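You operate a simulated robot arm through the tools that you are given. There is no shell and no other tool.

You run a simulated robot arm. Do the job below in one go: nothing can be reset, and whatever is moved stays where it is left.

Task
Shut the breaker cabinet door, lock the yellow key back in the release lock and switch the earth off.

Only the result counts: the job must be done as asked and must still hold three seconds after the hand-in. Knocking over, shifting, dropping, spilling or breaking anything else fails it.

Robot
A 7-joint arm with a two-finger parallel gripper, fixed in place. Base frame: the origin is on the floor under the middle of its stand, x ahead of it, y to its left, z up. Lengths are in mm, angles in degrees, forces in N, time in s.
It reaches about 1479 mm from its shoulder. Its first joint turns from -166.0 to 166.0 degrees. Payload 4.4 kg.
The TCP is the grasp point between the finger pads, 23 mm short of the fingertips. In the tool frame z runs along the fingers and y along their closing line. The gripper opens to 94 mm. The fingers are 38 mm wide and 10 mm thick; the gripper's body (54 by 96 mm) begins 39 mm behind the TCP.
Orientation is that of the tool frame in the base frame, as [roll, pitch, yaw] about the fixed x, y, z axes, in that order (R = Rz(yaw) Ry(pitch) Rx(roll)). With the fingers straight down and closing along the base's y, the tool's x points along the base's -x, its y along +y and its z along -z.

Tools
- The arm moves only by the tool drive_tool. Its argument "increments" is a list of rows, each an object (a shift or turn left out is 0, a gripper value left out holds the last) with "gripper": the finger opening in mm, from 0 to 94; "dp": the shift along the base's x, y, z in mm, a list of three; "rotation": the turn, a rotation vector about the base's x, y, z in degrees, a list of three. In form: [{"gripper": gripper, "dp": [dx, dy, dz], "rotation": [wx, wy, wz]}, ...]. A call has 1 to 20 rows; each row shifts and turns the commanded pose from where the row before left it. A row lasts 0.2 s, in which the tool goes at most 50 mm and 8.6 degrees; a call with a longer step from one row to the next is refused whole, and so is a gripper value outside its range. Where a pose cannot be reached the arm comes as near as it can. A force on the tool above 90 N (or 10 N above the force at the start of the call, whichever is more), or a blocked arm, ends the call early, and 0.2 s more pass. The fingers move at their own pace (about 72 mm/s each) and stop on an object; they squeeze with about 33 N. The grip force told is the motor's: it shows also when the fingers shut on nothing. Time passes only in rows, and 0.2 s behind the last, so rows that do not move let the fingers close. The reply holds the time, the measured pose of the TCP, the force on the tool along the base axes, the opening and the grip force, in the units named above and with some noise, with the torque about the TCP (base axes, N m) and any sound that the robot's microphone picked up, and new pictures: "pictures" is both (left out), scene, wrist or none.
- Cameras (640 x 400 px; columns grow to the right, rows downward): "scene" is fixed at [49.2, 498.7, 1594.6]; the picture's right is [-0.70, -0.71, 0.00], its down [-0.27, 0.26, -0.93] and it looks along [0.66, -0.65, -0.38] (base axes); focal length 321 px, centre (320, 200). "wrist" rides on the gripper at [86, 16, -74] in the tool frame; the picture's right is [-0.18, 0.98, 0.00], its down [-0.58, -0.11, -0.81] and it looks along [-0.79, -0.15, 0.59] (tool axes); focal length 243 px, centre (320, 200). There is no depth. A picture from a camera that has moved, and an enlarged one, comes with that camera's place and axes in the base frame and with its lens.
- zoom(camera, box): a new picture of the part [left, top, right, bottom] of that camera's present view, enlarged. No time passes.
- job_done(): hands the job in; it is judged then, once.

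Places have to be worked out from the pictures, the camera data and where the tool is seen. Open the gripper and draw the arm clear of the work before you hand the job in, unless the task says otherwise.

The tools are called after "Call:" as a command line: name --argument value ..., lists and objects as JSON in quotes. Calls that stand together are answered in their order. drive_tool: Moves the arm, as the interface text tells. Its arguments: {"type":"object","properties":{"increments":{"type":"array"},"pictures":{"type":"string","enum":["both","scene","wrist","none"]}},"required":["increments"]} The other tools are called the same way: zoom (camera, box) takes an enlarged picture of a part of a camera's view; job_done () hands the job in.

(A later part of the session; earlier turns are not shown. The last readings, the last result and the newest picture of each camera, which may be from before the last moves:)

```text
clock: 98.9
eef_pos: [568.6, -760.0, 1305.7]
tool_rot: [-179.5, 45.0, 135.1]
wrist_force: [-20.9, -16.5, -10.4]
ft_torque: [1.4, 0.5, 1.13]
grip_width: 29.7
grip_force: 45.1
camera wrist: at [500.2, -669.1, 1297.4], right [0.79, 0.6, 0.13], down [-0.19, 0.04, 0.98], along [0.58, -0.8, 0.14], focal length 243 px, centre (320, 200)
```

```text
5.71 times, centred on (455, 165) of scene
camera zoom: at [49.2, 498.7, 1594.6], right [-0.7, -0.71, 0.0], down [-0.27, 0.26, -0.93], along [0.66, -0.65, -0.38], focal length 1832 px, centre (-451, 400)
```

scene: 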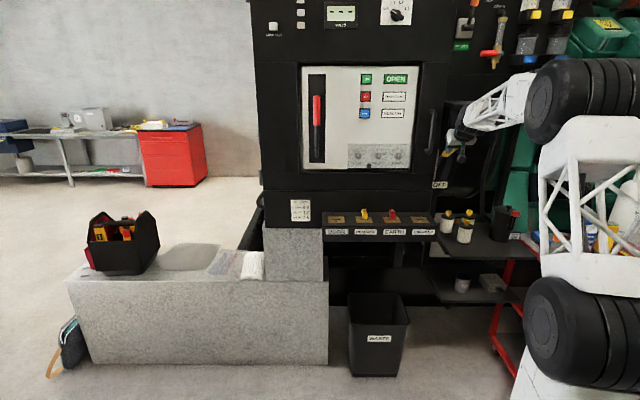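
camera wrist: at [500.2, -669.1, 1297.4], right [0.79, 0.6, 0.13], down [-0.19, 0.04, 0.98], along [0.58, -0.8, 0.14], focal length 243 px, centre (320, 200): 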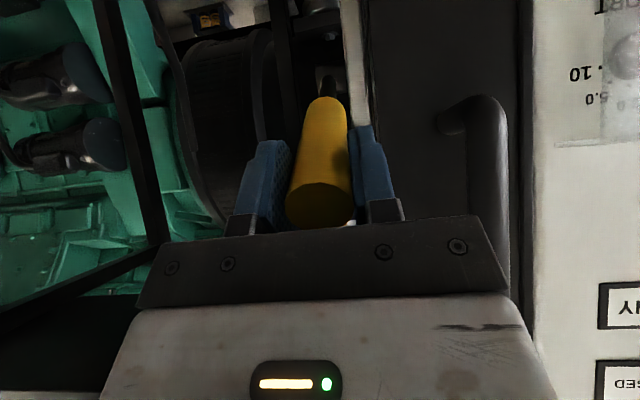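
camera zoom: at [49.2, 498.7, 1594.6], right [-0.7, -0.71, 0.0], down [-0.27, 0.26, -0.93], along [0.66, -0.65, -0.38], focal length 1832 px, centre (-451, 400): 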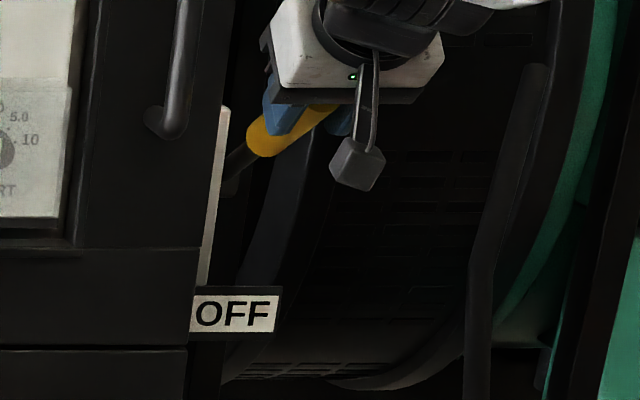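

Still moving freely at about 30°, sign OFF. I'll continue with a 2 mm shift right to relieve the side load.

Call:
drive_tool --increments '[{"dp": [4.8, -7.6, 13.9]}, {"dp": [7.2, -7.1, 13.1]}]' --pictures "wrist"

Call:
zoom --camera "scene" --box '[415, 120, 495, 190]'

```text
clock: 99.5
eef_pos: [583.0, -774.4, 1333.3]
tool_rot: [-179.6, 45.1, 135.1]
wrist_force: [-3.6, -7.5, -8.4]
ft_torque: [0.7, -0.19, 0.74]
grip_width: 30.0
grip_force: 34.1
camera wrist: at [513.9, -683.0, 1325.2], right [0.79, 0.6, 0.13], down [-0.19, 0.04, 0.98], along [0.58, -0.8, 0.14], focal length 243 px, centre (320, 200)
```

wrist: 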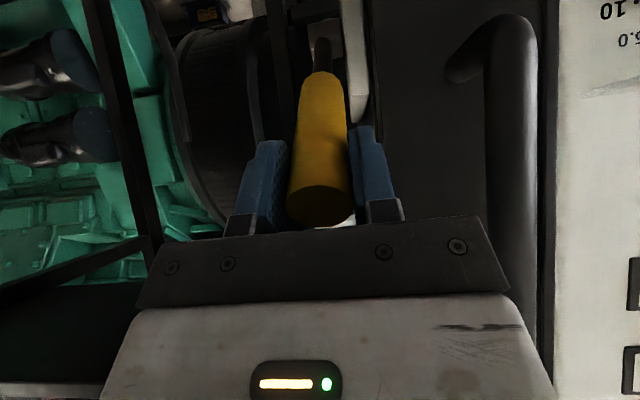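

```text
5.71 times, centred on (455, 155) of scene
camera zoom: at [49.2, 498.7, 1594.6], right [-0.7, -0.71, 0.0], down [-0.27, 0.26, -0.93], along [0.66, -0.65, -0.38], focal length 1832 px, centre (-451, 457)
```

zoom: 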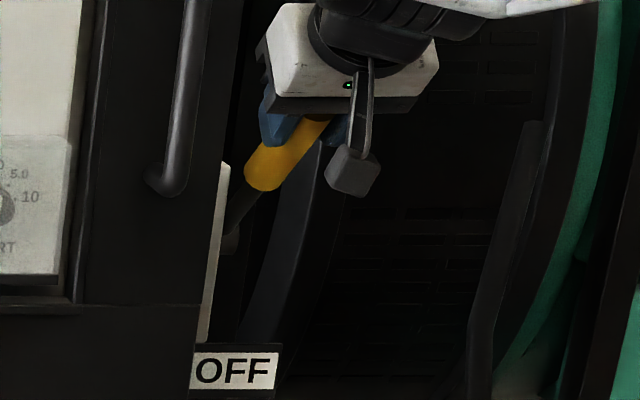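

At about 40° and still free. Two more steps, to about 50°.

Call:
drive_tool --increments '[{"dp": [7.9, -7.8, 12.2]}, {"dp": [8.6, -8.6, 11.1]}]' --pictures "wrist"

Call:
zoom --camera "scene" --box '[415, 110, 495, 180]'

```text
clock: 100.1
eef_pos: [598.8, -790.2, 1356.5]
tool_rot: [-179.7, 45.0, 135.1]
wrist_force: [-6.5, 3.4, -8.0]
ft_torque: [1.62, 0.4, 0.94]
grip_width: 30.1
grip_force: 45.5
camera wrist: at [530.3, -699.3, 1347.7], right [0.79, 0.6, 0.12], down [-0.19, 0.04, 0.98], along [0.59, -0.8, 0.14], focal length 243 px, centre (320, 200)
```

wrist: 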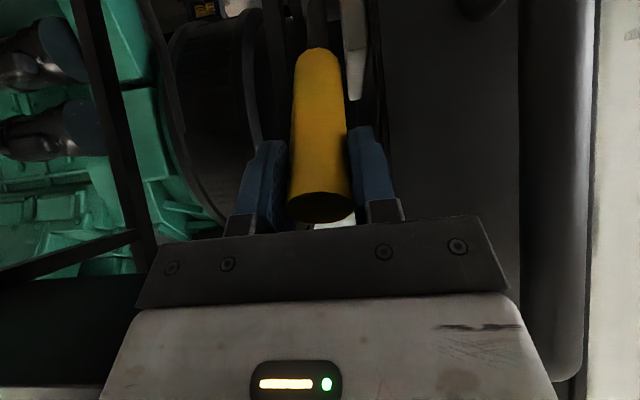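

```text
5.71 times, centred on (455, 145) of scene
camera zoom: at [49.2, 498.7, 1594.6], right [-0.7, -0.71, 0.0], down [-0.27, 0.26, -0.93], along [0.66, -0.65, -0.38], focal length 1832 px, centre (-451, 514)
```

zoom: 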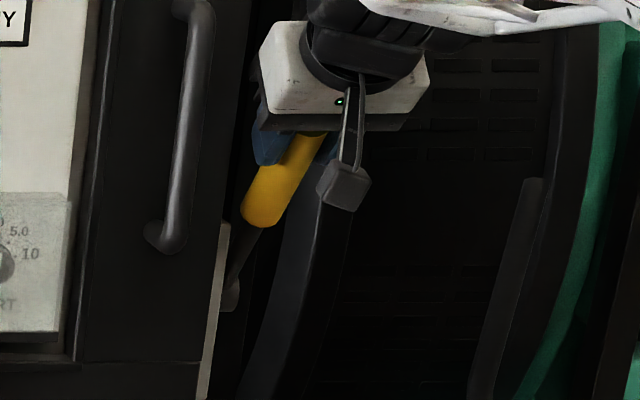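

No stop yet at 50°. Two smaller steps, watching for the stop and for clearance to the cabinet edge.

Call:
drive_tool --increments '[{"dp": [7.7, -7.7, 8.8]}, {"dp": [7.7, -7.7, 7.4]}]' --pictures "both"

Call:
zoom --camera "scene" --box '[415, 110, 495, 180]'

```text
clock: 100.6
eef_pos: [607.0, -797.0, 1363.1]
tool_rot: [-179.6, 44.6, 135.1]
wrist_force: [-46.2, 59.0, -12.8]
ft_torque: [-4.85, -4.31, -0.77]
grip_width: 30.0
grip_force: 45.3
stopped in row 2: the force on the tool passed its limit at 190 N (the readings are from after the stop); the commanded pose is now the measured one
camera wrist: at [537.4, -706.4, 1356.5], right [0.79, 0.6, 0.12], down [-0.18, 0.04, 0.98], along [0.59, -0.8, 0.14], focal length 243 px, centre (320, 200)
```

scene: 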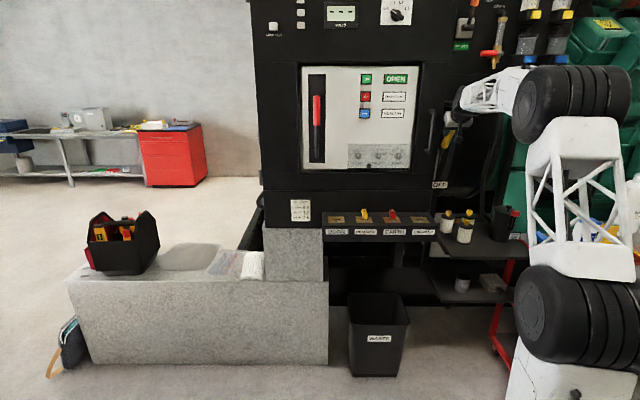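
wrist: 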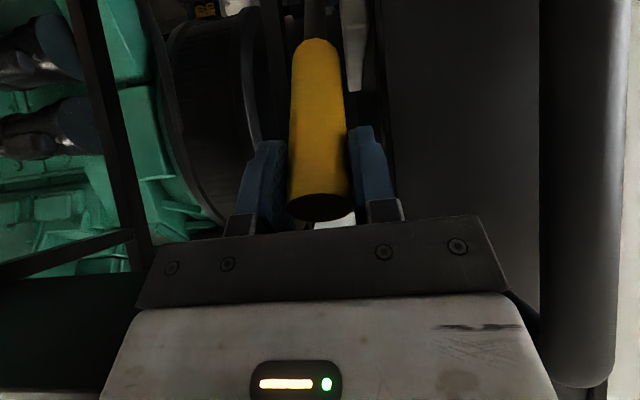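

```text
5.71 times, centred on (455, 145) of scene
camera zoom: at [49.2, 498.7, 1594.6], right [-0.7, -0.71, 0.0], down [-0.27, 0.26, -0.93], along [0.66, -0.65, -0.38], focal length 1832 px, centre (-451, 514)
```

zoom: 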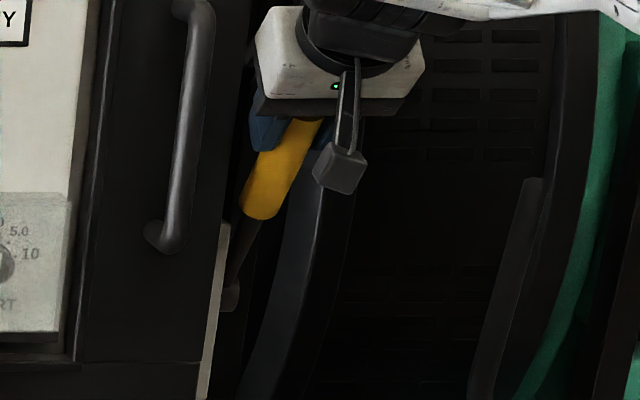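

The stop (190 N) came from the gripper body meeting a shelf edge above the lever, not from the lever itself. The lever is at about 56° and the sign reads OFF. I'll ease forward off the shelf and open the fingers to see whether the lever stays up.

Call:
drive_tool --increments '[{"dp": [-3, 3, -1]}, {"dp": [-2, 2, -1]}, {"dp": [0, 0, 0]}]' --pictures "none"

Call:
drive_tool --increments '[{"gripper": 54}, {"gripper": 54}, {"dp": [0, 0, 0]}]' --pictures "both"

Call:
zoom --camera "scene" --box '[415, 110, 495, 190]'

```text
clock: 101.4
eef_pos: [603.9, -794.5, 1360.4]
tool_rot: [-179.6, 44.7, 135.0]
wrist_force: [6.0, -4.3, 2.8]
ft_torque: [-0.25, -1.74, 0.59]
grip_width: 30.1
grip_force: 45.1
```

```text
clock: 102.2
eef_pos: [601.6, -794.9, 1362.3]
tool_rot: [-179.7, 44.6, 135.1]
wrist_force: [-1.2, -0.6, -0.6]
ft_torque: [0.02, 0.03, 0.01]
grip_width: 53.3
grip_force: 0.1
camera wrist: at [533.8, -703.0, 1353.0], right [0.79, 0.6, 0.12], down [-0.18, 0.03, 0.98], along [0.59, -0.8, 0.14], focal length 243 px, centre (320, 200)
```

scene: 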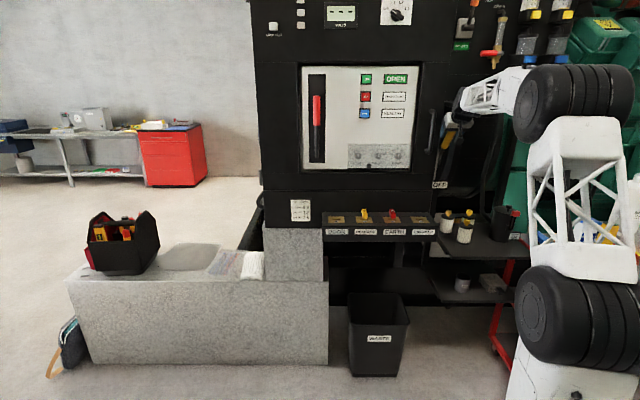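
wrist: 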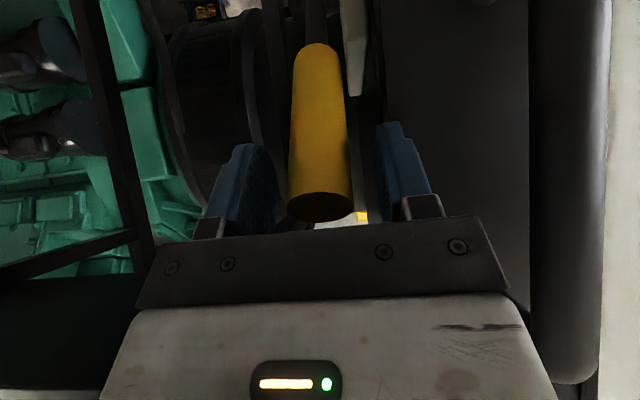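

```text
5.00 times, centred on (455, 150) of scene
camera zoom: at [49.2, 498.7, 1594.6], right [-0.7, -0.71, 0.0], down [-0.27, 0.26, -0.93], along [0.66, -0.65, -0.38], focal length 1603 px, centre (-355, 450)
```

zoom: 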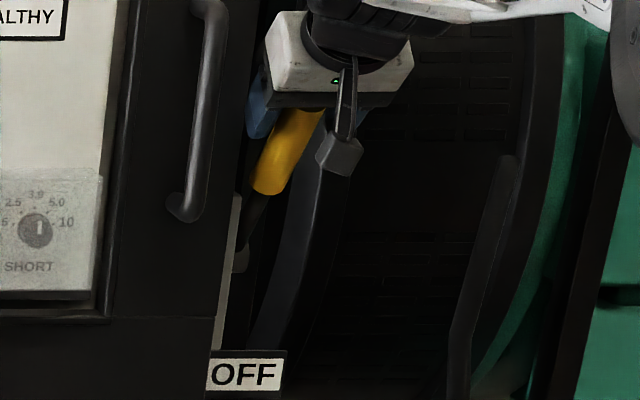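

The lever stays up by itself and the sign shows OFF. To be safe I want it at its end stop, so I'll back straight out, bring the gripper level, and push the lever gently inward from the front with one finger.

Call:
drive_tool --increments '[{"dp": [-20, 20, -2]}, {"dp": [-22, 22, -4]}, {"dp": [-22, 22, -4]}, {"dp": [-22, 22, -4]}, {"dp": [-6, -6, 0], "rotation": [-5.3, -5.3, 0], "gripper": 40}, {"dp": [-6, -6, 0], "rotation": [-5.3, -5.3, 0]}, {"dp": [-6, -6, 0], "rotation": [-5.3, -5.3, 0]}, {"rotation": [-5.3, -5.3, 0]}, {"rotation": [-5.3, -5.3, 0]}, {"rotation": [-5.3, -5.3, 0]}, {"dp": [0, 0, 0]}]' --pictures "both"

Call:
zoom --camera "scene" --box '[415, 90, 495, 190]'

```text
clock: 104.2
eef_pos: [546.4, -813.9, 1144.3]
tool_rot: [171.7, 67.8, 126.4]
wrist_force: [0.3, 0.7, -1.4]
ft_torque: [-0.05, -0.05, 0.01]
grip_width: 40.3
grip_force: 0.0
stopped in row 10: the arm was blocked; the commanded pose is now the measured one
camera wrist: at [489.5, -728.0, 1092.9], right [0.75, 0.63, 0.22], down [-0.48, 0.27, 0.83], along [0.46, -0.73, 0.51], focal length 243 px, centre (320, 200)
```

scene: 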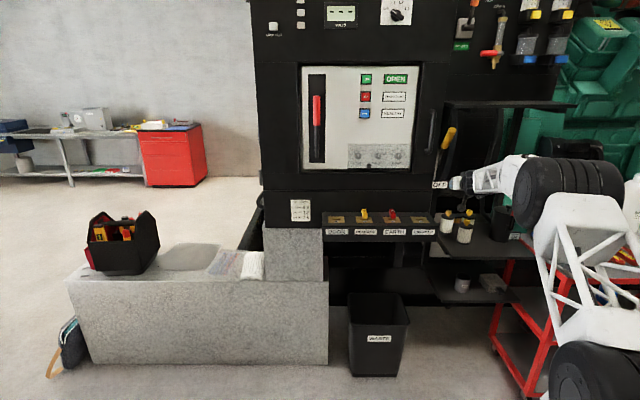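
wrist: 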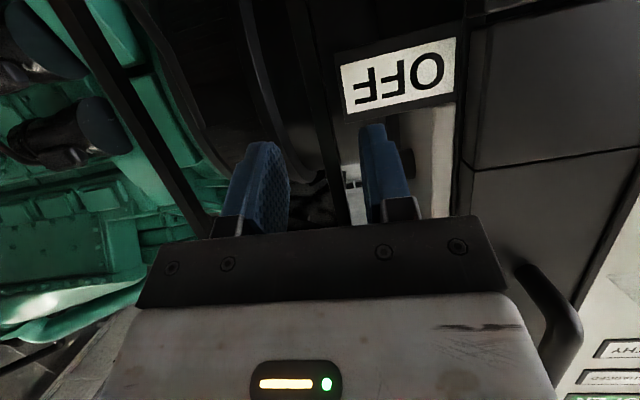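

```text
4.00 times, centred on (455, 140) of scene
camera zoom: at [49.2, 498.7, 1594.6], right [-0.7, -0.71, 0.0], down [-0.27, 0.26, -0.93], along [0.66, -0.65, -0.38], focal length 1282 px, centre (-220, 440)
```

zoom: 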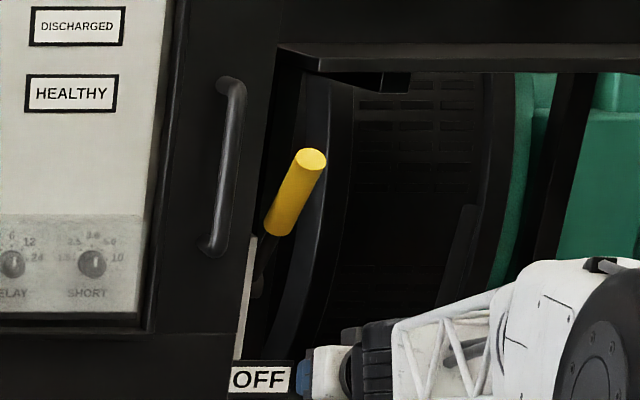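

The arm swung into an odd low posture and was blocked. The lever is fine (OFF, about 56°) and forces on the tool are near zero. Before anything else I'll check the surrounding items, then retreat gently to the front.

Call:
zoom --camera "scene" --box '[420, 150, 640, 290]'

Call:
zoom --camera "scene" --box '[425, 170, 525, 250]'

```text
2.86 times, centred on (530, 220) of scene
camera zoom: at [49.2, 498.7, 1594.6], right [-0.7, -0.71, 0.0], down [-0.27, 0.26, -0.93], along [0.66, -0.65, -0.38], focal length 916 px, centre (-280, 143)
```

zoom: 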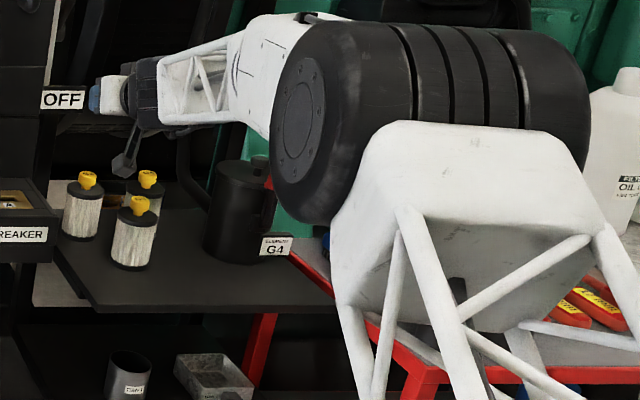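

```text
5.00 times, centred on (475, 210) of scene
camera zoom: at [49.2, 498.7, 1594.6], right [-0.7, -0.71, 0.0], down [-0.27, 0.26, -0.93], along [0.66, -0.65, -0.38], focal length 1603 px, centre (-455, 150)
```

zoom: 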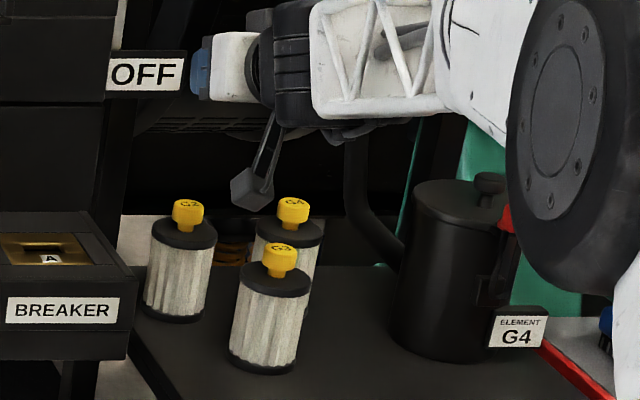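

The surrounding items look undisturbed (filters, G4 canister and cart all upright). I'll retreat along the tool axis, away from the cabinet.

Call:
drive_tool --increments '[{"dp": [-10, 10, 5]}, {"dp": [-14, 14, 8]}, {"dp": [-14, 14, 10]}]' --pictures "both"

```text
clock: 105.1
eef_pos: [525.4, -795.9, 1019.6]
tool_rot: [169.8, 58.8, 124.9]
wrist_force: [-0.1, 0.2, 1.4]
ft_torque: [-0.03, 0.0, 0.02]
grip_width: 39.9
grip_force: 0.0
stopped in row 3: the arm was blocked; the commanded pose is now the measured one
camera wrist: at [464.2, -705.6, 985.1], right [0.76, 0.6, 0.25], down [-0.41, 0.15, 0.9], along [0.5, -0.79, 0.36], focal length 243 px, centre (320, 200)
```

scene: 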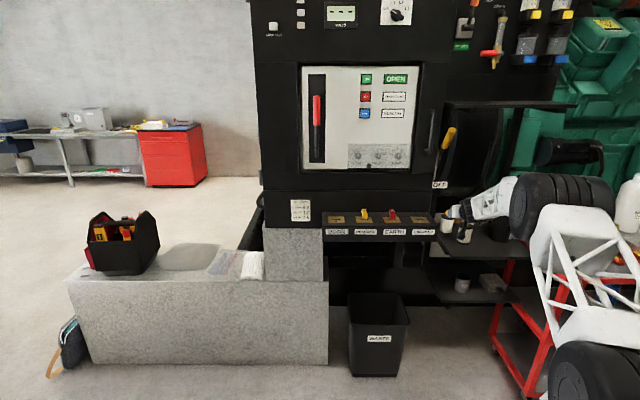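
wrist: 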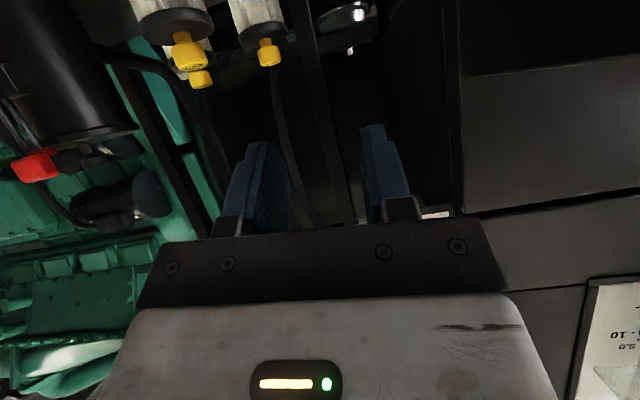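

The arm sank again instead of following, so it seems to be sliding along a joint limit. I'll probe with a tiny forward move and no rotation to see how it responds.

Call:
drive_tool --increments '[{"dp": [-4, 4, 2]}]' --pictures "none"

```text
clock: 105.5
eef_pos: [522.6, -793.1, 1008.3]
tool_rot: [169.5, 58.1, 124.7]
wrist_force: [0.3, -0.3, -0.3]
ft_torque: [0.03, 0.04, -0.02]
grip_width: 40.4
grip_force: 0.2
```

Call:
drive_tool --increments '[{"dp": [0, 0, 0]}]' --pictures "none"

```text
clock: 105.9
eef_pos: [521.3, -793.5, 1004.4]
tool_rot: [169.5, 57.7, 124.7]
wrist_force: [-0.3, -0.4, 0.1]
ft_torque: [0.04, 0.02, -0.01]
grip_width: 40.0
grip_force: 0.0
```

Call:
drive_tool --increments '[{"dp": [0, 0, 10]}, {"dp": [0, 0, 10]}]' --pictures "scene"

```text
clock: 106.7
eef_pos: [522.3, -795.4, 1019.7]
tool_rot: [169.5, 57.4, 124.6]
wrist_force: [-0.1, -0.1, 0.7]
ft_torque: [0.0, -0.01, -0.01]
grip_width: 40.2
grip_force: 0.0
stopped in row 2: the arm was blocked; the commanded pose is now the measured one
```

scene: 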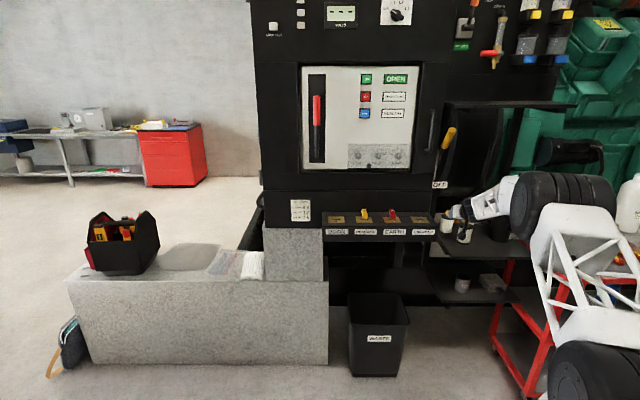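

The arm was blocked again after rising 15 mm. I need to see what the arm is touching.

Call:
zoom --camera "scene" --box '[430, 160, 640, 290]'

Call:
zoom --camera "scene" --box '[430, 180, 530, 260]'

Call:
zoom --camera "wrist" --box '[0, 0, 320, 200]'

```text
3.05 times, centred on (535, 225) of scene
camera zoom: at [49.2, 498.7, 1594.6], right [-0.7, -0.71, 0.0], down [-0.27, 0.26, -0.93], along [0.66, -0.65, -0.38], focal length 977 px, centre (-335, 124)
```

zoom: 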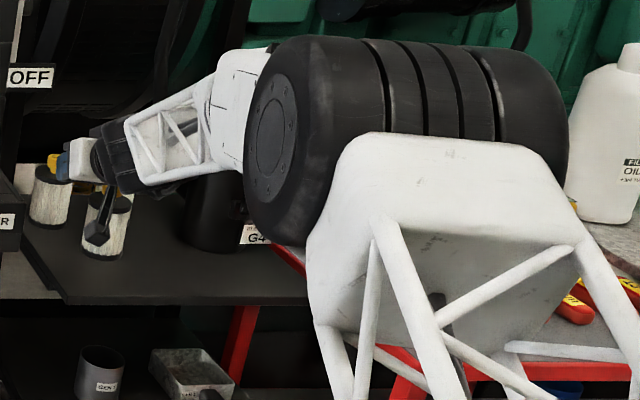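

```text
5.00 times, centred on (480, 220) of scene
camera zoom: at [49.2, 498.7, 1594.6], right [-0.7, -0.71, 0.0], down [-0.27, 0.26, -0.93], along [0.66, -0.65, -0.38], focal length 1603 px, centre (-480, 100)
```

zoom: 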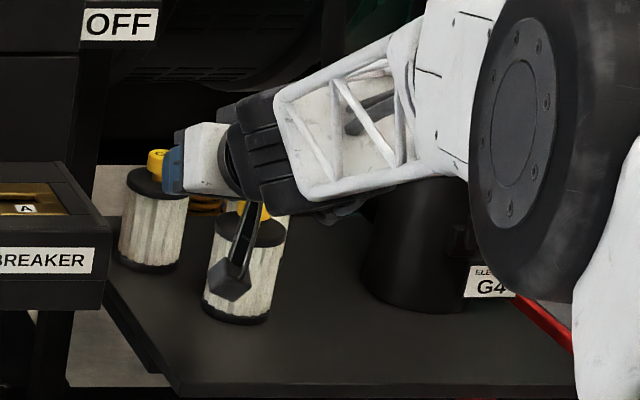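

```text
2.00 times, centred on (160, 100) of wrist
camera zoom: at [460.4, -703.5, 986.9], right [0.77, 0.59, 0.25], down [-0.4, 0.13, 0.91], along [0.5, -0.8, 0.34], focal length 485 px, centre (640, 400)
```

zoom: 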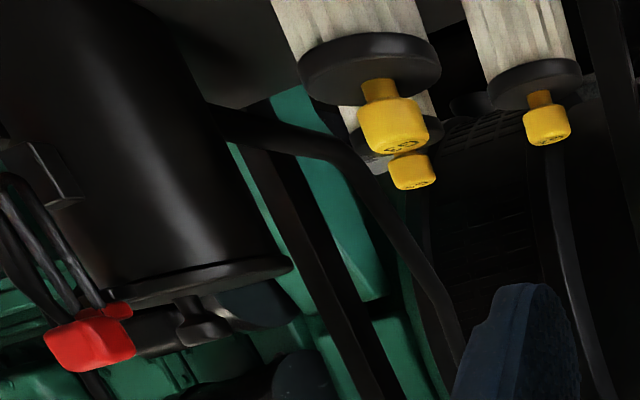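

The nearby objects are upright and the tool feels no force. I'll try raising in single short steps to work the arm out of this posture.

Call:
drive_tool --increments '[{"dp": [-6, 6, 25]}]' --pictures "none"

Call:
drive_tool --increments '[{"dp": [-6, 6, 25]}]' --pictures "scene"

```text
clock: 107.3
eef_pos: [516.6, -790.9, 1017.8]
tool_rot: [169.3, 55.8, 124.4]
wrist_force: [-0.5, -0.4, 0.4]
ft_torque: [-0.02, -0.01, -0.01]
grip_width: 39.7
grip_force: 0.0
stopped in row 1: the arm was blocked; the commanded pose is now the measured one
```

```text
clock: 107.9
eef_pos: [513.0, -786.0, 1016.3]
tool_rot: [169.1, 54.2, 124.4]
wrist_force: [0.3, 0.3, 0.3]
ft_torque: [0.02, 0.01, 0.02]
grip_width: 40.1
grip_force: 0.1
stopped in row 1: the arm was blocked; the commanded pose is now the measured one
```

scene: 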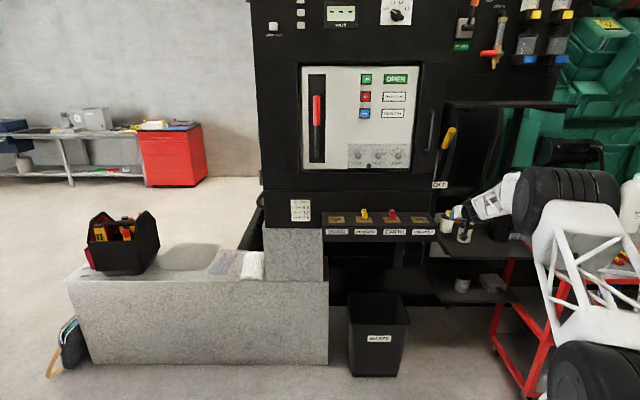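

Upward motion isn't available in this stretched posture, but horizontal motion is. I'll retract directly toward the base to shorten the arm, then rise.

Call:
drive_tool --increments '[{"dp": [-11, 17, 0]}, {"dp": [-11, 17, 0]}]' --pictures "none"

Call:
drive_tool --increments '[{"dp": [-11, 17, 0]}, {"dp": [-11, 17, 0]}]' --pictures "both"

```text
clock: 108.7
eef_pos: [493.6, -758.3, 914.2]
tool_rot: [168.1, 47.6, 123.5]
wrist_force: [0.1, -0.9, 0.0]
ft_torque: [0.02, 0.0, 0.01]
grip_width: 40.1
grip_force: 0.1
stopped in row 2: the arm was blocked; the commanded pose is now the measured one
```

```text
clock: 109.5
eef_pos: [467.7, -718.5, 816.2]
tool_rot: [167.3, 41.0, 123.0]
wrist_force: [-0.3, -0.3, 0.6]
ft_torque: [0.03, 0.01, 0.0]
grip_width: 40.3
grip_force: 0.0
stopped in row 2: the arm was blocked; the commanded pose is now the measured one
camera wrist: at [403.8, -623.6, 816.2], right [0.8, 0.52, 0.28], down [-0.27, -0.1, 0.96], along [0.53, -0.85, 0.06], focal length 243 px, centre (320, 200)
```

scene: 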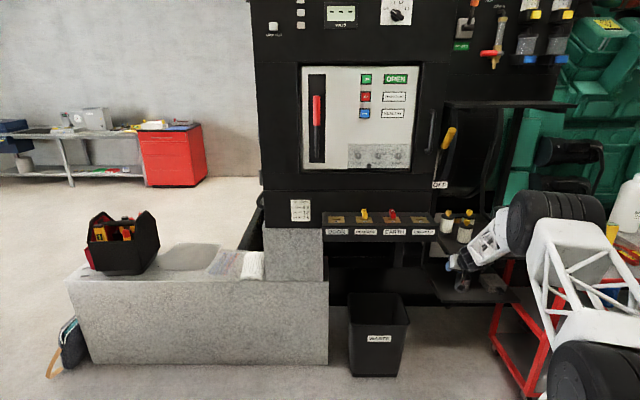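
wrist: 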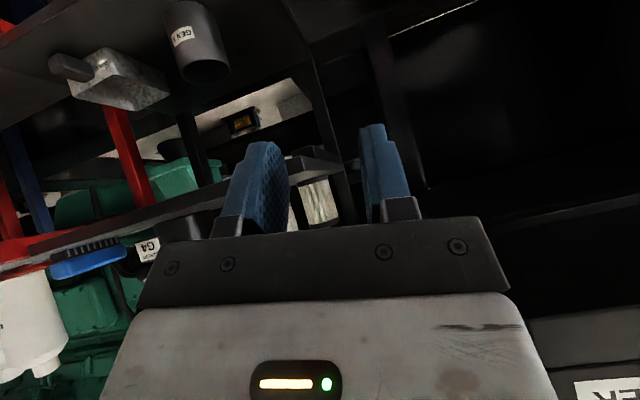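

The arm keeps swinging lower as it retracts, which looks like the shoulder isn't lifting. I'll bring the tool back toward vertical, the posture that always worked well, in small turns and watch the response.

Call:
drive_tool --increments '[{"rotation": [4, 4, 0]}, {"rotation": [4, 4, 0]}]' --pictures "none"

Call:
drive_tool --increments '[{"rotation": [4, 4, 0], "dp": [0, 0, 5]}, {"rotation": [4, 4, 0], "dp": [0, 0, 5]}]' --pictures "scene"

```text
clock: 110.1
eef_pos: [468.4, -718.7, 820.5]
tool_rot: [170.1, 30.1, 124.6]
wrist_force: [-0.3, 0.8, 0.4]
ft_torque: [0.0, 0.01, 0.02]
grip_width: 39.8
grip_force: 0.0
```

```text
clock: 110.7
eef_pos: [467.5, -719.7, 828.7]
tool_rot: [172.1, 18.9, 125.5]
wrist_force: [-0.2, 0.4, 0.2]
ft_torque: [0.0, -0.01, -0.01]
grip_width: 40.1
grip_force: 0.1
```

scene: 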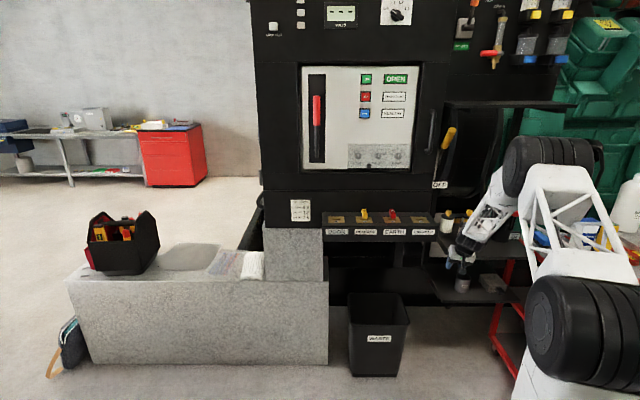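

The arm follows properly again now that the tool is nearer vertical (the level tool was at a wrist limit). I'll move forward away from the shelf edge while finishing the rotation, then rise.

Call:
drive_tool --increments '[{"dp": [-20, 20, 3], "rotation": [3, 3, 0]}, {"dp": [-20, 20, 5], "rotation": [3, 3, 0]}, {"dp": [-20, 20, 10], "rotation": [3, 3, 0]}, {"dp": [-10, 10, 20]}]' --pictures "none"

Call:
drive_tool --increments '[{"dp": [0, 0, 40]}, {"dp": [0, 0, 40]}, {"dp": [0, 0, 40]}, {"dp": [0, 0, 40]}]' --pictures "both"

```text
clock: 111.7
eef_pos: [398.4, -648.7, 867.0]
tool_rot: [174.3, 6.3, 125.9]
wrist_force: [-0.7, 0.1, 0.1]
ft_torque: [0.0, 0.02, -0.01]
grip_width: 40.2
grip_force: 0.0
```

```text
clock: 112.7
eef_pos: [398.3, -649.2, 1027.9]
tool_rot: [174.2, 6.3, 125.8]
wrist_force: [0.0, -0.6, -0.9]
ft_torque: [0.02, 0.01, -0.02]
grip_width: 40.0
grip_force: 0.1
camera wrist: at [349.3, -568.8, 1093.6], right [0.89, 0.43, 0.12], down [0.14, -0.51, 0.85], along [0.43, -0.74, -0.51], focal length 243 px, centre (320, 200)
```

scene: 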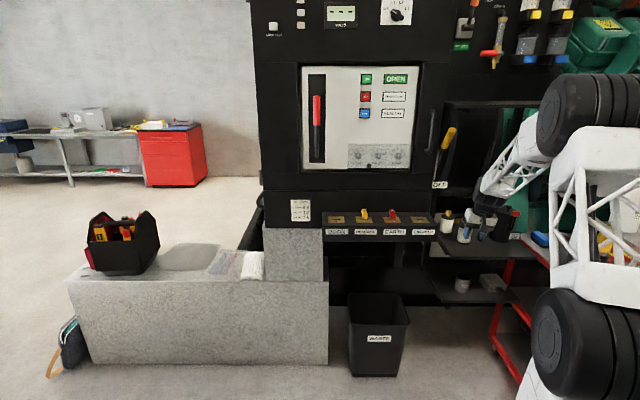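
wrist: 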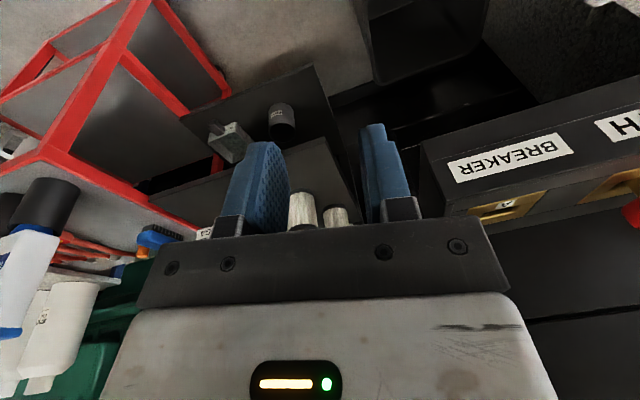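

The arm is healthy again. Lever at about 50°, sign OFF. I'll raise up in front, return to the proven 45° lean, close the fingers, and plan to press the lever further with the side of the gripper body, kept low enough to pass under the shelf.

Call:
drive_tool --increments '[{"dp": [0, 0, 40], "rotation": [0, 0, 4.65], "gripper": 0}, {"dp": [0, 0, 40], "rotation": [0, 0, 4.65]}, {"dp": [0, 0, 40], "rotation": [-6.06, -4.84, -0.88]}, {"dp": [0, 0, 40], "rotation": [-6.06, -4.84, -0.88]}, {"dp": [0, 0, 40], "rotation": [-6.06, -4.84, -0.88]}, {"dp": [0, 0, 40], "rotation": [-6.06, -4.84, -0.88]}, {"dp": [0, 0, 40], "rotation": [-6.06, -4.84, -0.88]}]' --pictures "both"

Call:
zoom --camera "scene" --box '[415, 90, 495, 190]'

Call:
zoom --camera "wrist" --box '[220, 0, 440, 200]'

```text
clock: 114.3
eef_pos: [397.6, -648.2, 1308.8]
tool_rot: [178.3, 45.1, 132.5]
wrist_force: [-0.3, 0.1, -0.5]
ft_torque: [0.0, 0.01, -0.01]
grip_width: 0.0
grip_force: 33.2
camera wrist: at [330.1, -556.0, 1299.1], right [0.8, 0.58, 0.15], down [-0.21, 0.03, 0.98], along [0.57, -0.81, 0.14], focal length 243 px, centre (320, 200)
```

scene: 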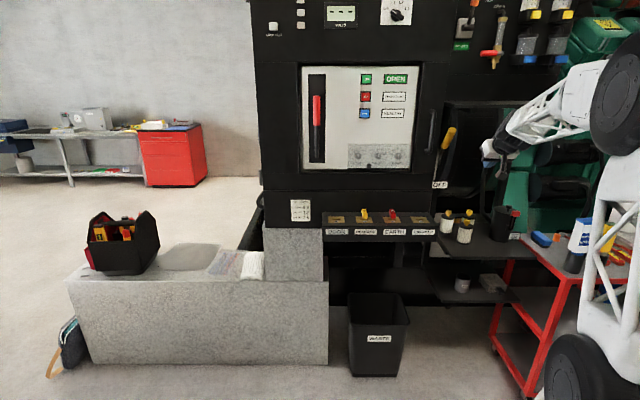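
wrist: 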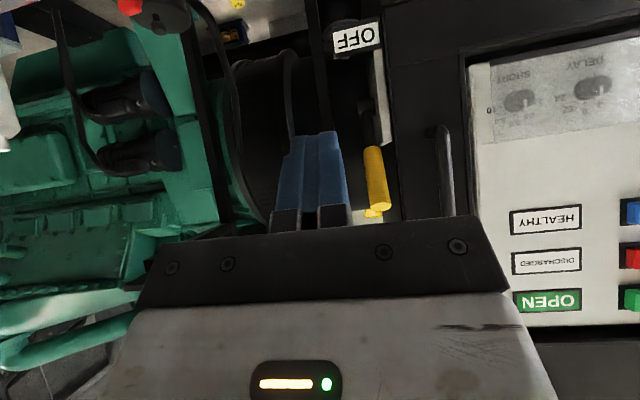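

```text
4.00 times, centred on (455, 140) of scene
camera zoom: at [49.2, 498.7, 1594.6], right [-0.7, -0.71, 0.0], down [-0.27, 0.26, -0.93], along [0.66, -0.65, -0.38], focal length 1282 px, centre (-220, 440)
```

zoom: 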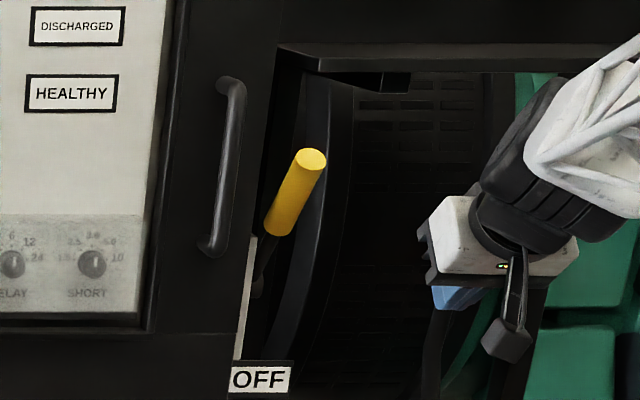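

```text
2.00 times, centred on (330, 100) of wrist
camera zoom: at [330.1, -556.0, 1299.1], right [0.8, 0.58, 0.15], down [-0.21, 0.03, 0.98], along [0.57, -0.81, 0.14], focal length 485 px, centre (300, 400)
```

zoom: 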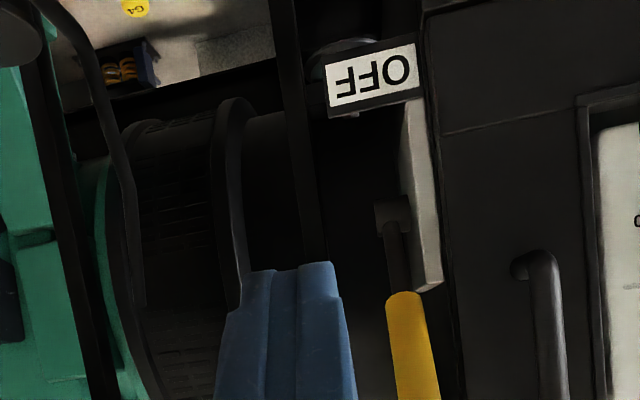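

The lever has held steady for over ten seconds with the sign at OFF. I'll approach with the gripper low and to the right of the cabinet edge, stopping just short of contact.

Call:
drive_tool --increments '[{"dp": [38.4, -30.2, 0]}, {"dp": [38.4, -30.2, 0]}, {"dp": [38.4, -30.2, 0]}, {"dp": [38.4, -30.2, 0]}]' --pictures "both"

Call:
zoom --camera "scene" --box '[415, 90, 495, 190]'

```text
clock: 115.3
eef_pos: [552.6, -770.7, 1308.6]
tool_rot: [178.3, 45.2, 132.6]
wrist_force: [-0.6, 0.3, -0.4]
ft_torque: [0.01, -0.02, -0.01]
grip_width: 0.0
grip_force: 32.8
camera wrist: at [486.1, -677.5, 1300.4], right [0.8, 0.58, 0.15], down [-0.21, 0.03, 0.98], along [0.57, -0.81, 0.14], focal length 243 px, centre (320, 200)
```

scene: 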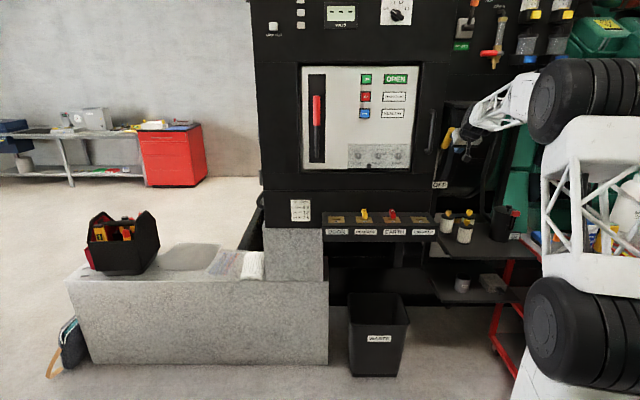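
wrist: 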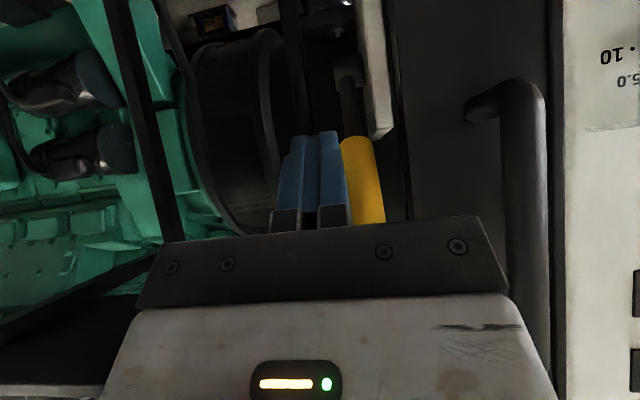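

```text
4.00 times, centred on (455, 140) of scene
camera zoom: at [49.2, 498.7, 1594.6], right [-0.7, -0.71, 0.0], down [-0.27, 0.26, -0.93], along [0.66, -0.65, -0.38], focal length 1282 px, centre (-220, 440)
```

zoom: 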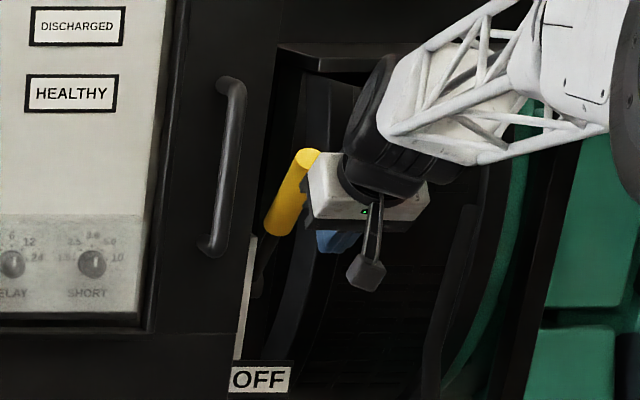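

I'm aligned: the gripper body's edge will meet the lever's lower-front side. I'll advance in small steps and watch the force.

Call:
drive_tool --increments '[{"dp": [14.2, -14.1, 0]}, {"dp": [10.6, -10.6, 0]}, {"dp": [4.3, -4.2, 1]}, {"dp": [4.3, -4.2, 1]}]' --pictures "none"

Call:
drive_tool --increments '[{"dp": [4.3, -4.2, 1]}, {"dp": [4.3, -4.2, 1]}]' --pictures "wrist"

Call:
zoom --camera "scene" --box '[415, 90, 495, 190]'

```text
clock: 116.3
eef_pos: [586.2, -803.9, 1309.6]
tool_rot: [178.2, 45.0, 132.5]
wrist_force: [-1.9, -0.7, -1.4]
ft_torque: [0.0, -0.1, -0.01]
grip_width: 0.0
grip_force: 33.2
```

```text
clock: 116.9
eef_pos: [592.7, -813.6, 1311.1]
tool_rot: [178.2, 45.1, 132.5]
wrist_force: [-2.3, -0.9, -1.1]
ft_torque: [-0.01, -0.1, 0.02]
grip_width: 0.1
grip_force: 33.2
camera wrist: at [526.4, -719.9, 1302.9], right [0.8, 0.58, 0.15], down [-0.2, 0.03, 0.98], along [0.57, -0.81, 0.14], focal length 243 px, centre (320, 200)
```

wrist: 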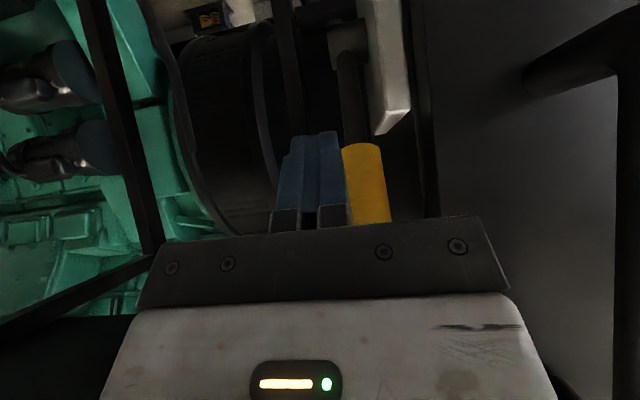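

```text
4.00 times, centred on (455, 140) of scene
camera zoom: at [49.2, 498.7, 1594.6], right [-0.7, -0.71, 0.0], down [-0.27, 0.26, -0.93], along [0.66, -0.65, -0.38], focal length 1282 px, centre (-220, 440)
```

zoom: 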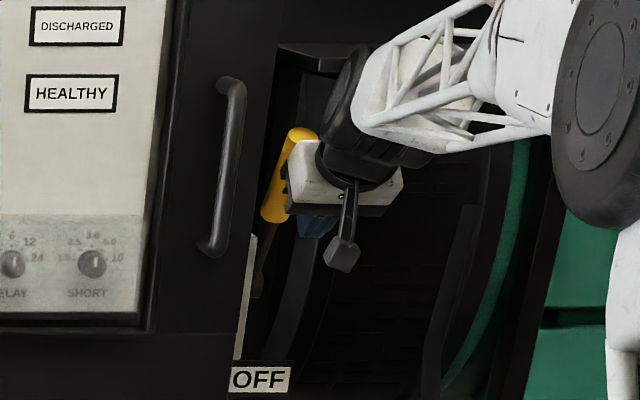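

The lever turned further, to roughly 59°, with only 2 N, and the sign still shows OFF. I'll continue in 5 mm steps.

Call:
drive_tool --increments '[{"dp": [3.5, -3.5, 0]}, {"dp": [3.5, -3.5, 0]}]' --pictures "none"

Call:
drive_tool --increments '[{"dp": [3.5, -3.5, 0]}, {"dp": [3.5, -3.5, 0]}]' --pictures "wrist"

Call:
zoom --camera "scene" --box '[415, 90, 495, 190]'

```text
clock: 117.5
eef_pos: [600.6, -819.7, 1313.1]
tool_rot: [178.1, 45.0, 132.3]
wrist_force: [-1.1, 0.7, -0.1]
ft_torque: [-0.05, -0.03, 0.01]
grip_width: 0.0
grip_force: 33.1
```

```text
clock: 118.1
eef_pos: [607.3, -825.8, 1311.9]
tool_rot: [178.2, 45.0, 132.4]
wrist_force: [-0.9, 0.3, -1.2]
ft_torque: [0.0, -0.12, 0.02]
grip_width: 0.0
grip_force: 33.2
camera wrist: at [540.3, -733.6, 1303.3], right [0.8, 0.58, 0.15], down [-0.2, 0.03, 0.98], along [0.57, -0.81, 0.14], focal length 243 px, centre (320, 200)
```

wrist: 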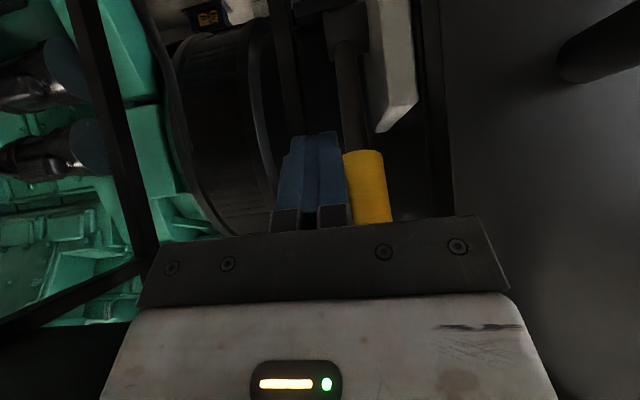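

```text
4.00 times, centred on (455, 140) of scene
camera zoom: at [49.2, 498.7, 1594.6], right [-0.7, -0.71, 0.0], down [-0.27, 0.26, -0.93], along [0.66, -0.65, -0.38], focal length 1282 px, centre (-220, 440)
```

zoom: 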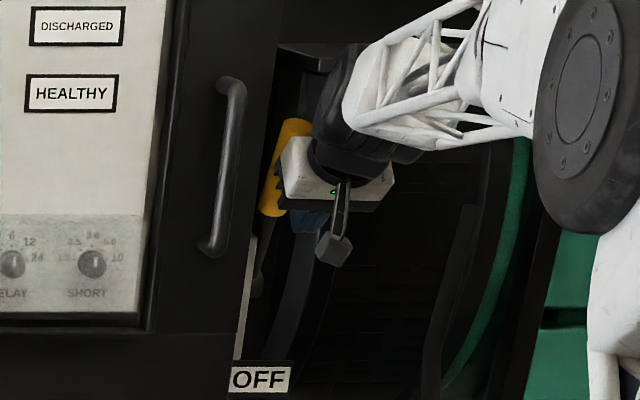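

No stop yet at about 64°, and the force is still negligible. To go a bit further without touching the shelf, I'll back off slightly, lower a little, lean 7° more, open the fingers slightly so the left finger bears on the lever, and push with its tip.

Call:
drive_tool --increments '[{"dp": [-8, 8, -6]}, {"dp": [0, 0, -5], "rotation": [-2.5, -2.5, 0], "gripper": 10}, {"dp": [0, 0, 0], "rotation": [-2.5, -2.5, 0]}, {"dp": [0, 0, 0]}]' --pictures "wrist"

Call:
zoom --camera "scene" --box '[415, 90, 495, 190]'

```text
clock: 119.1
eef_pos: [599.3, -817.6, 1301.3]
tool_rot: [177.8, 52.3, 132.1]
wrist_force: [0.1, 0.2, 0.2]
ft_torque: [0.03, -0.01, 0.02]
grip_width: 10.0
grip_force: 0.0
camera wrist: at [533.6, -726.5, 1278.7], right [0.78, 0.6, 0.17], down [-0.29, 0.11, 0.95], along [0.55, -0.79, 0.26], focal length 243 px, centre (320, 200)
```

wrist: 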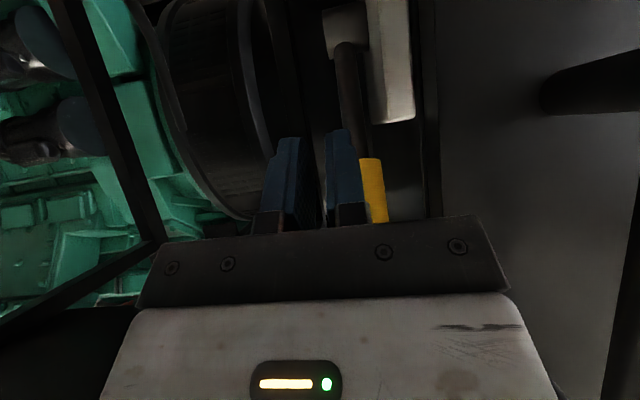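

```text
4.00 times, centred on (455, 140) of scene
camera zoom: at [49.2, 498.7, 1594.6], right [-0.7, -0.71, 0.0], down [-0.27, 0.26, -0.93], along [0.66, -0.65, -0.38], focal length 1282 px, centre (-220, 440)
```

zoom: 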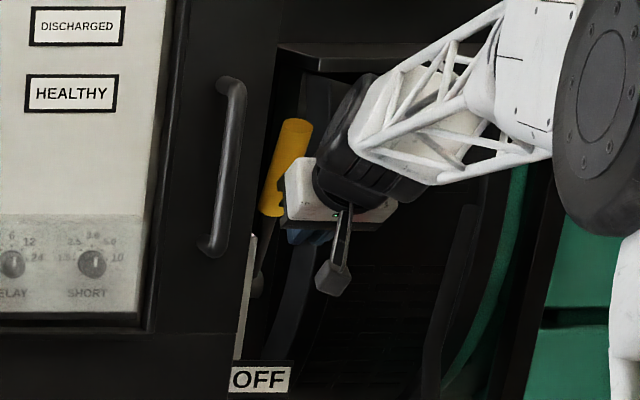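

The pose is stable and the left finger overlaps the lever. I'll push inward in 5 mm steps.

Call:
drive_tool --increments '[{"dp": [3.5, -3.5, 0]}, {"dp": [3.5, -3.5, 0]}, {"dp": [3.5, -3.5, 0]}, {"dp": [3.5, -3.5, 0]}]' --pictures "none"

Call:
drive_tool --increments '[{"dp": [3.5, -3.5, 0]}, {"dp": [3.5, -3.5, 0]}]' --pictures "wrist"

Call:
zoom --camera "scene" --box '[415, 90, 495, 190]'

```text
clock: 120.1
eef_pos: [614.2, -831.5, 1301.9]
tool_rot: [177.7, 52.1, 132.0]
wrist_force: [-0.8, -0.4, 0.3]
ft_torque: [-0.01, 0.03, 0.03]
grip_width: 9.9
grip_force: 0.1
```

```text
clock: 120.7
eef_pos: [621.1, -839.6, 1300.5]
tool_rot: [177.7, 52.1, 132.1]
wrist_force: [-0.7, 0.7, -1.5]
ft_torque: [0.04, 0.1, 0.03]
grip_width: 9.9
grip_force: 0.1
camera wrist: at [554.7, -747.6, 1278.2], right [0.78, 0.6, 0.17], down [-0.29, 0.11, 0.95], along [0.55, -0.79, 0.26], focal length 243 px, centre (320, 200)
```

wrist: 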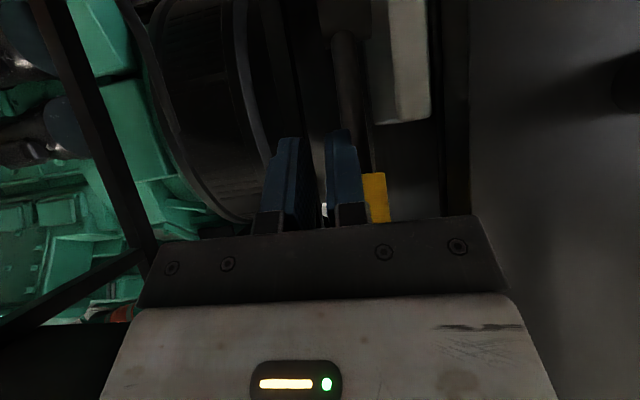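

```text
4.00 times, centred on (455, 140) of scene
camera zoom: at [49.2, 498.7, 1594.6], right [-0.7, -0.71, 0.0], down [-0.27, 0.26, -0.93], along [0.66, -0.65, -0.38], focal length 1282 px, centre (-220, 440)
```

zoom: 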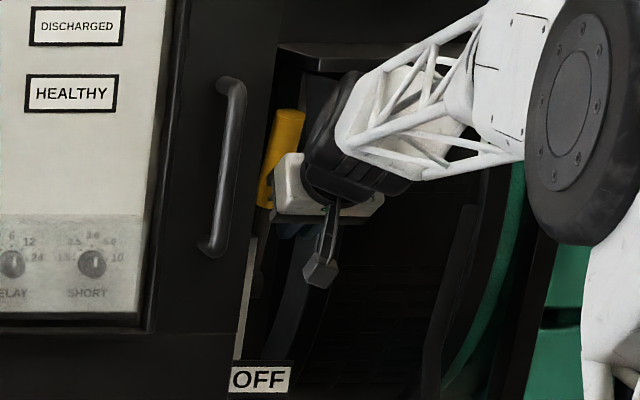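

About 70° now, still no stop and only 1.5 N. Two more steps.

Call:
drive_tool --increments '[{"dp": [3.2, -3.2, 0]}, {"dp": [3.2, -3.2, 0]}]' --pictures "wrist"

Call:
zoom --camera "scene" --box '[415, 90, 495, 190]'

```text
clock: 121.3
eef_pos: [627.8, -845.9, 1300.4]
tool_rot: [177.7, 52.1, 132.0]
wrist_force: [-3.8, 1.8, 0.5]
ft_torque: [0.0, -0.04, 0.04]
grip_width: 9.6
grip_force: 0.0
camera wrist: at [560.9, -753.9, 1278.7], right [0.78, 0.6, 0.17], down [-0.29, 0.11, 0.95], along [0.55, -0.79, 0.26], focal length 243 px, centre (320, 200)
```

wrist: 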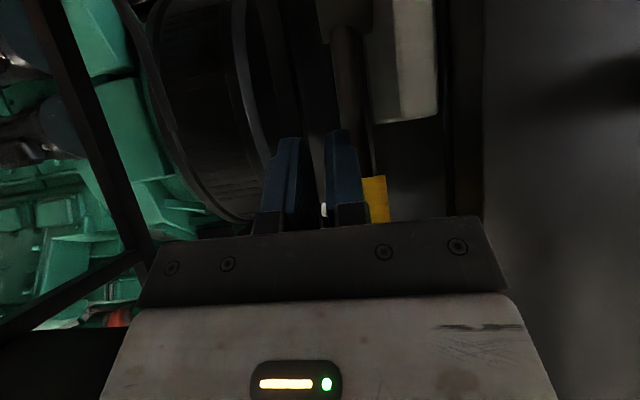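

```text
4.00 times, centred on (455, 140) of scene
camera zoom: at [49.2, 498.7, 1594.6], right [-0.7, -0.71, 0.0], down [-0.27, 0.26, -0.93], along [0.66, -0.65, -0.38], focal length 1282 px, centre (-220, 440)
```

zoom: 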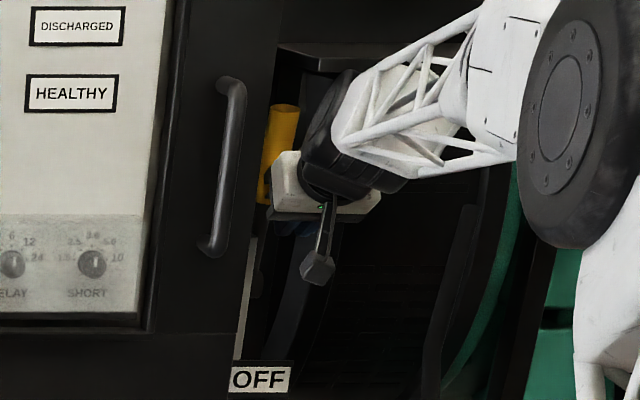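

The lever is at roughly 75° now, sign OFF. One last small push, slightly lower to stay clear of the shelf.

Call:
drive_tool --increments '[{"dp": [2.4, -2.4, -4]}, {"dp": [2.4, -2.4, -3]}]' --pictures "none"

Call:
zoom --camera "scene" --box '[415, 90, 495, 190]'

```text
clock: 121.9
eef_pos: [631.8, -849.1, 1294.2]
tool_rot: [177.7, 52.1, 132.1]
wrist_force: [0.0, -0.6, 0.0]
ft_torque: [-0.01, 0.0, 0.0]
grip_width: 10.2
grip_force: 0.1
```

```text
4.00 times, centred on (455, 140) of scene
camera zoom: at [49.2, 498.7, 1594.6], right [-0.7, -0.71, 0.0], down [-0.27, 0.26, -0.93], along [0.66, -0.65, -0.38], focal length 1282 px, centre (-220, 440)
```

zoom: 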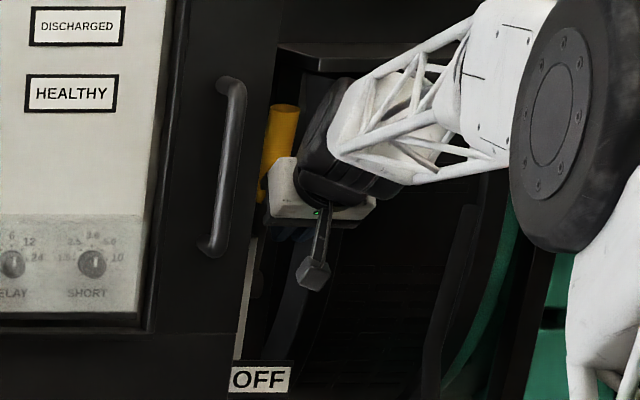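

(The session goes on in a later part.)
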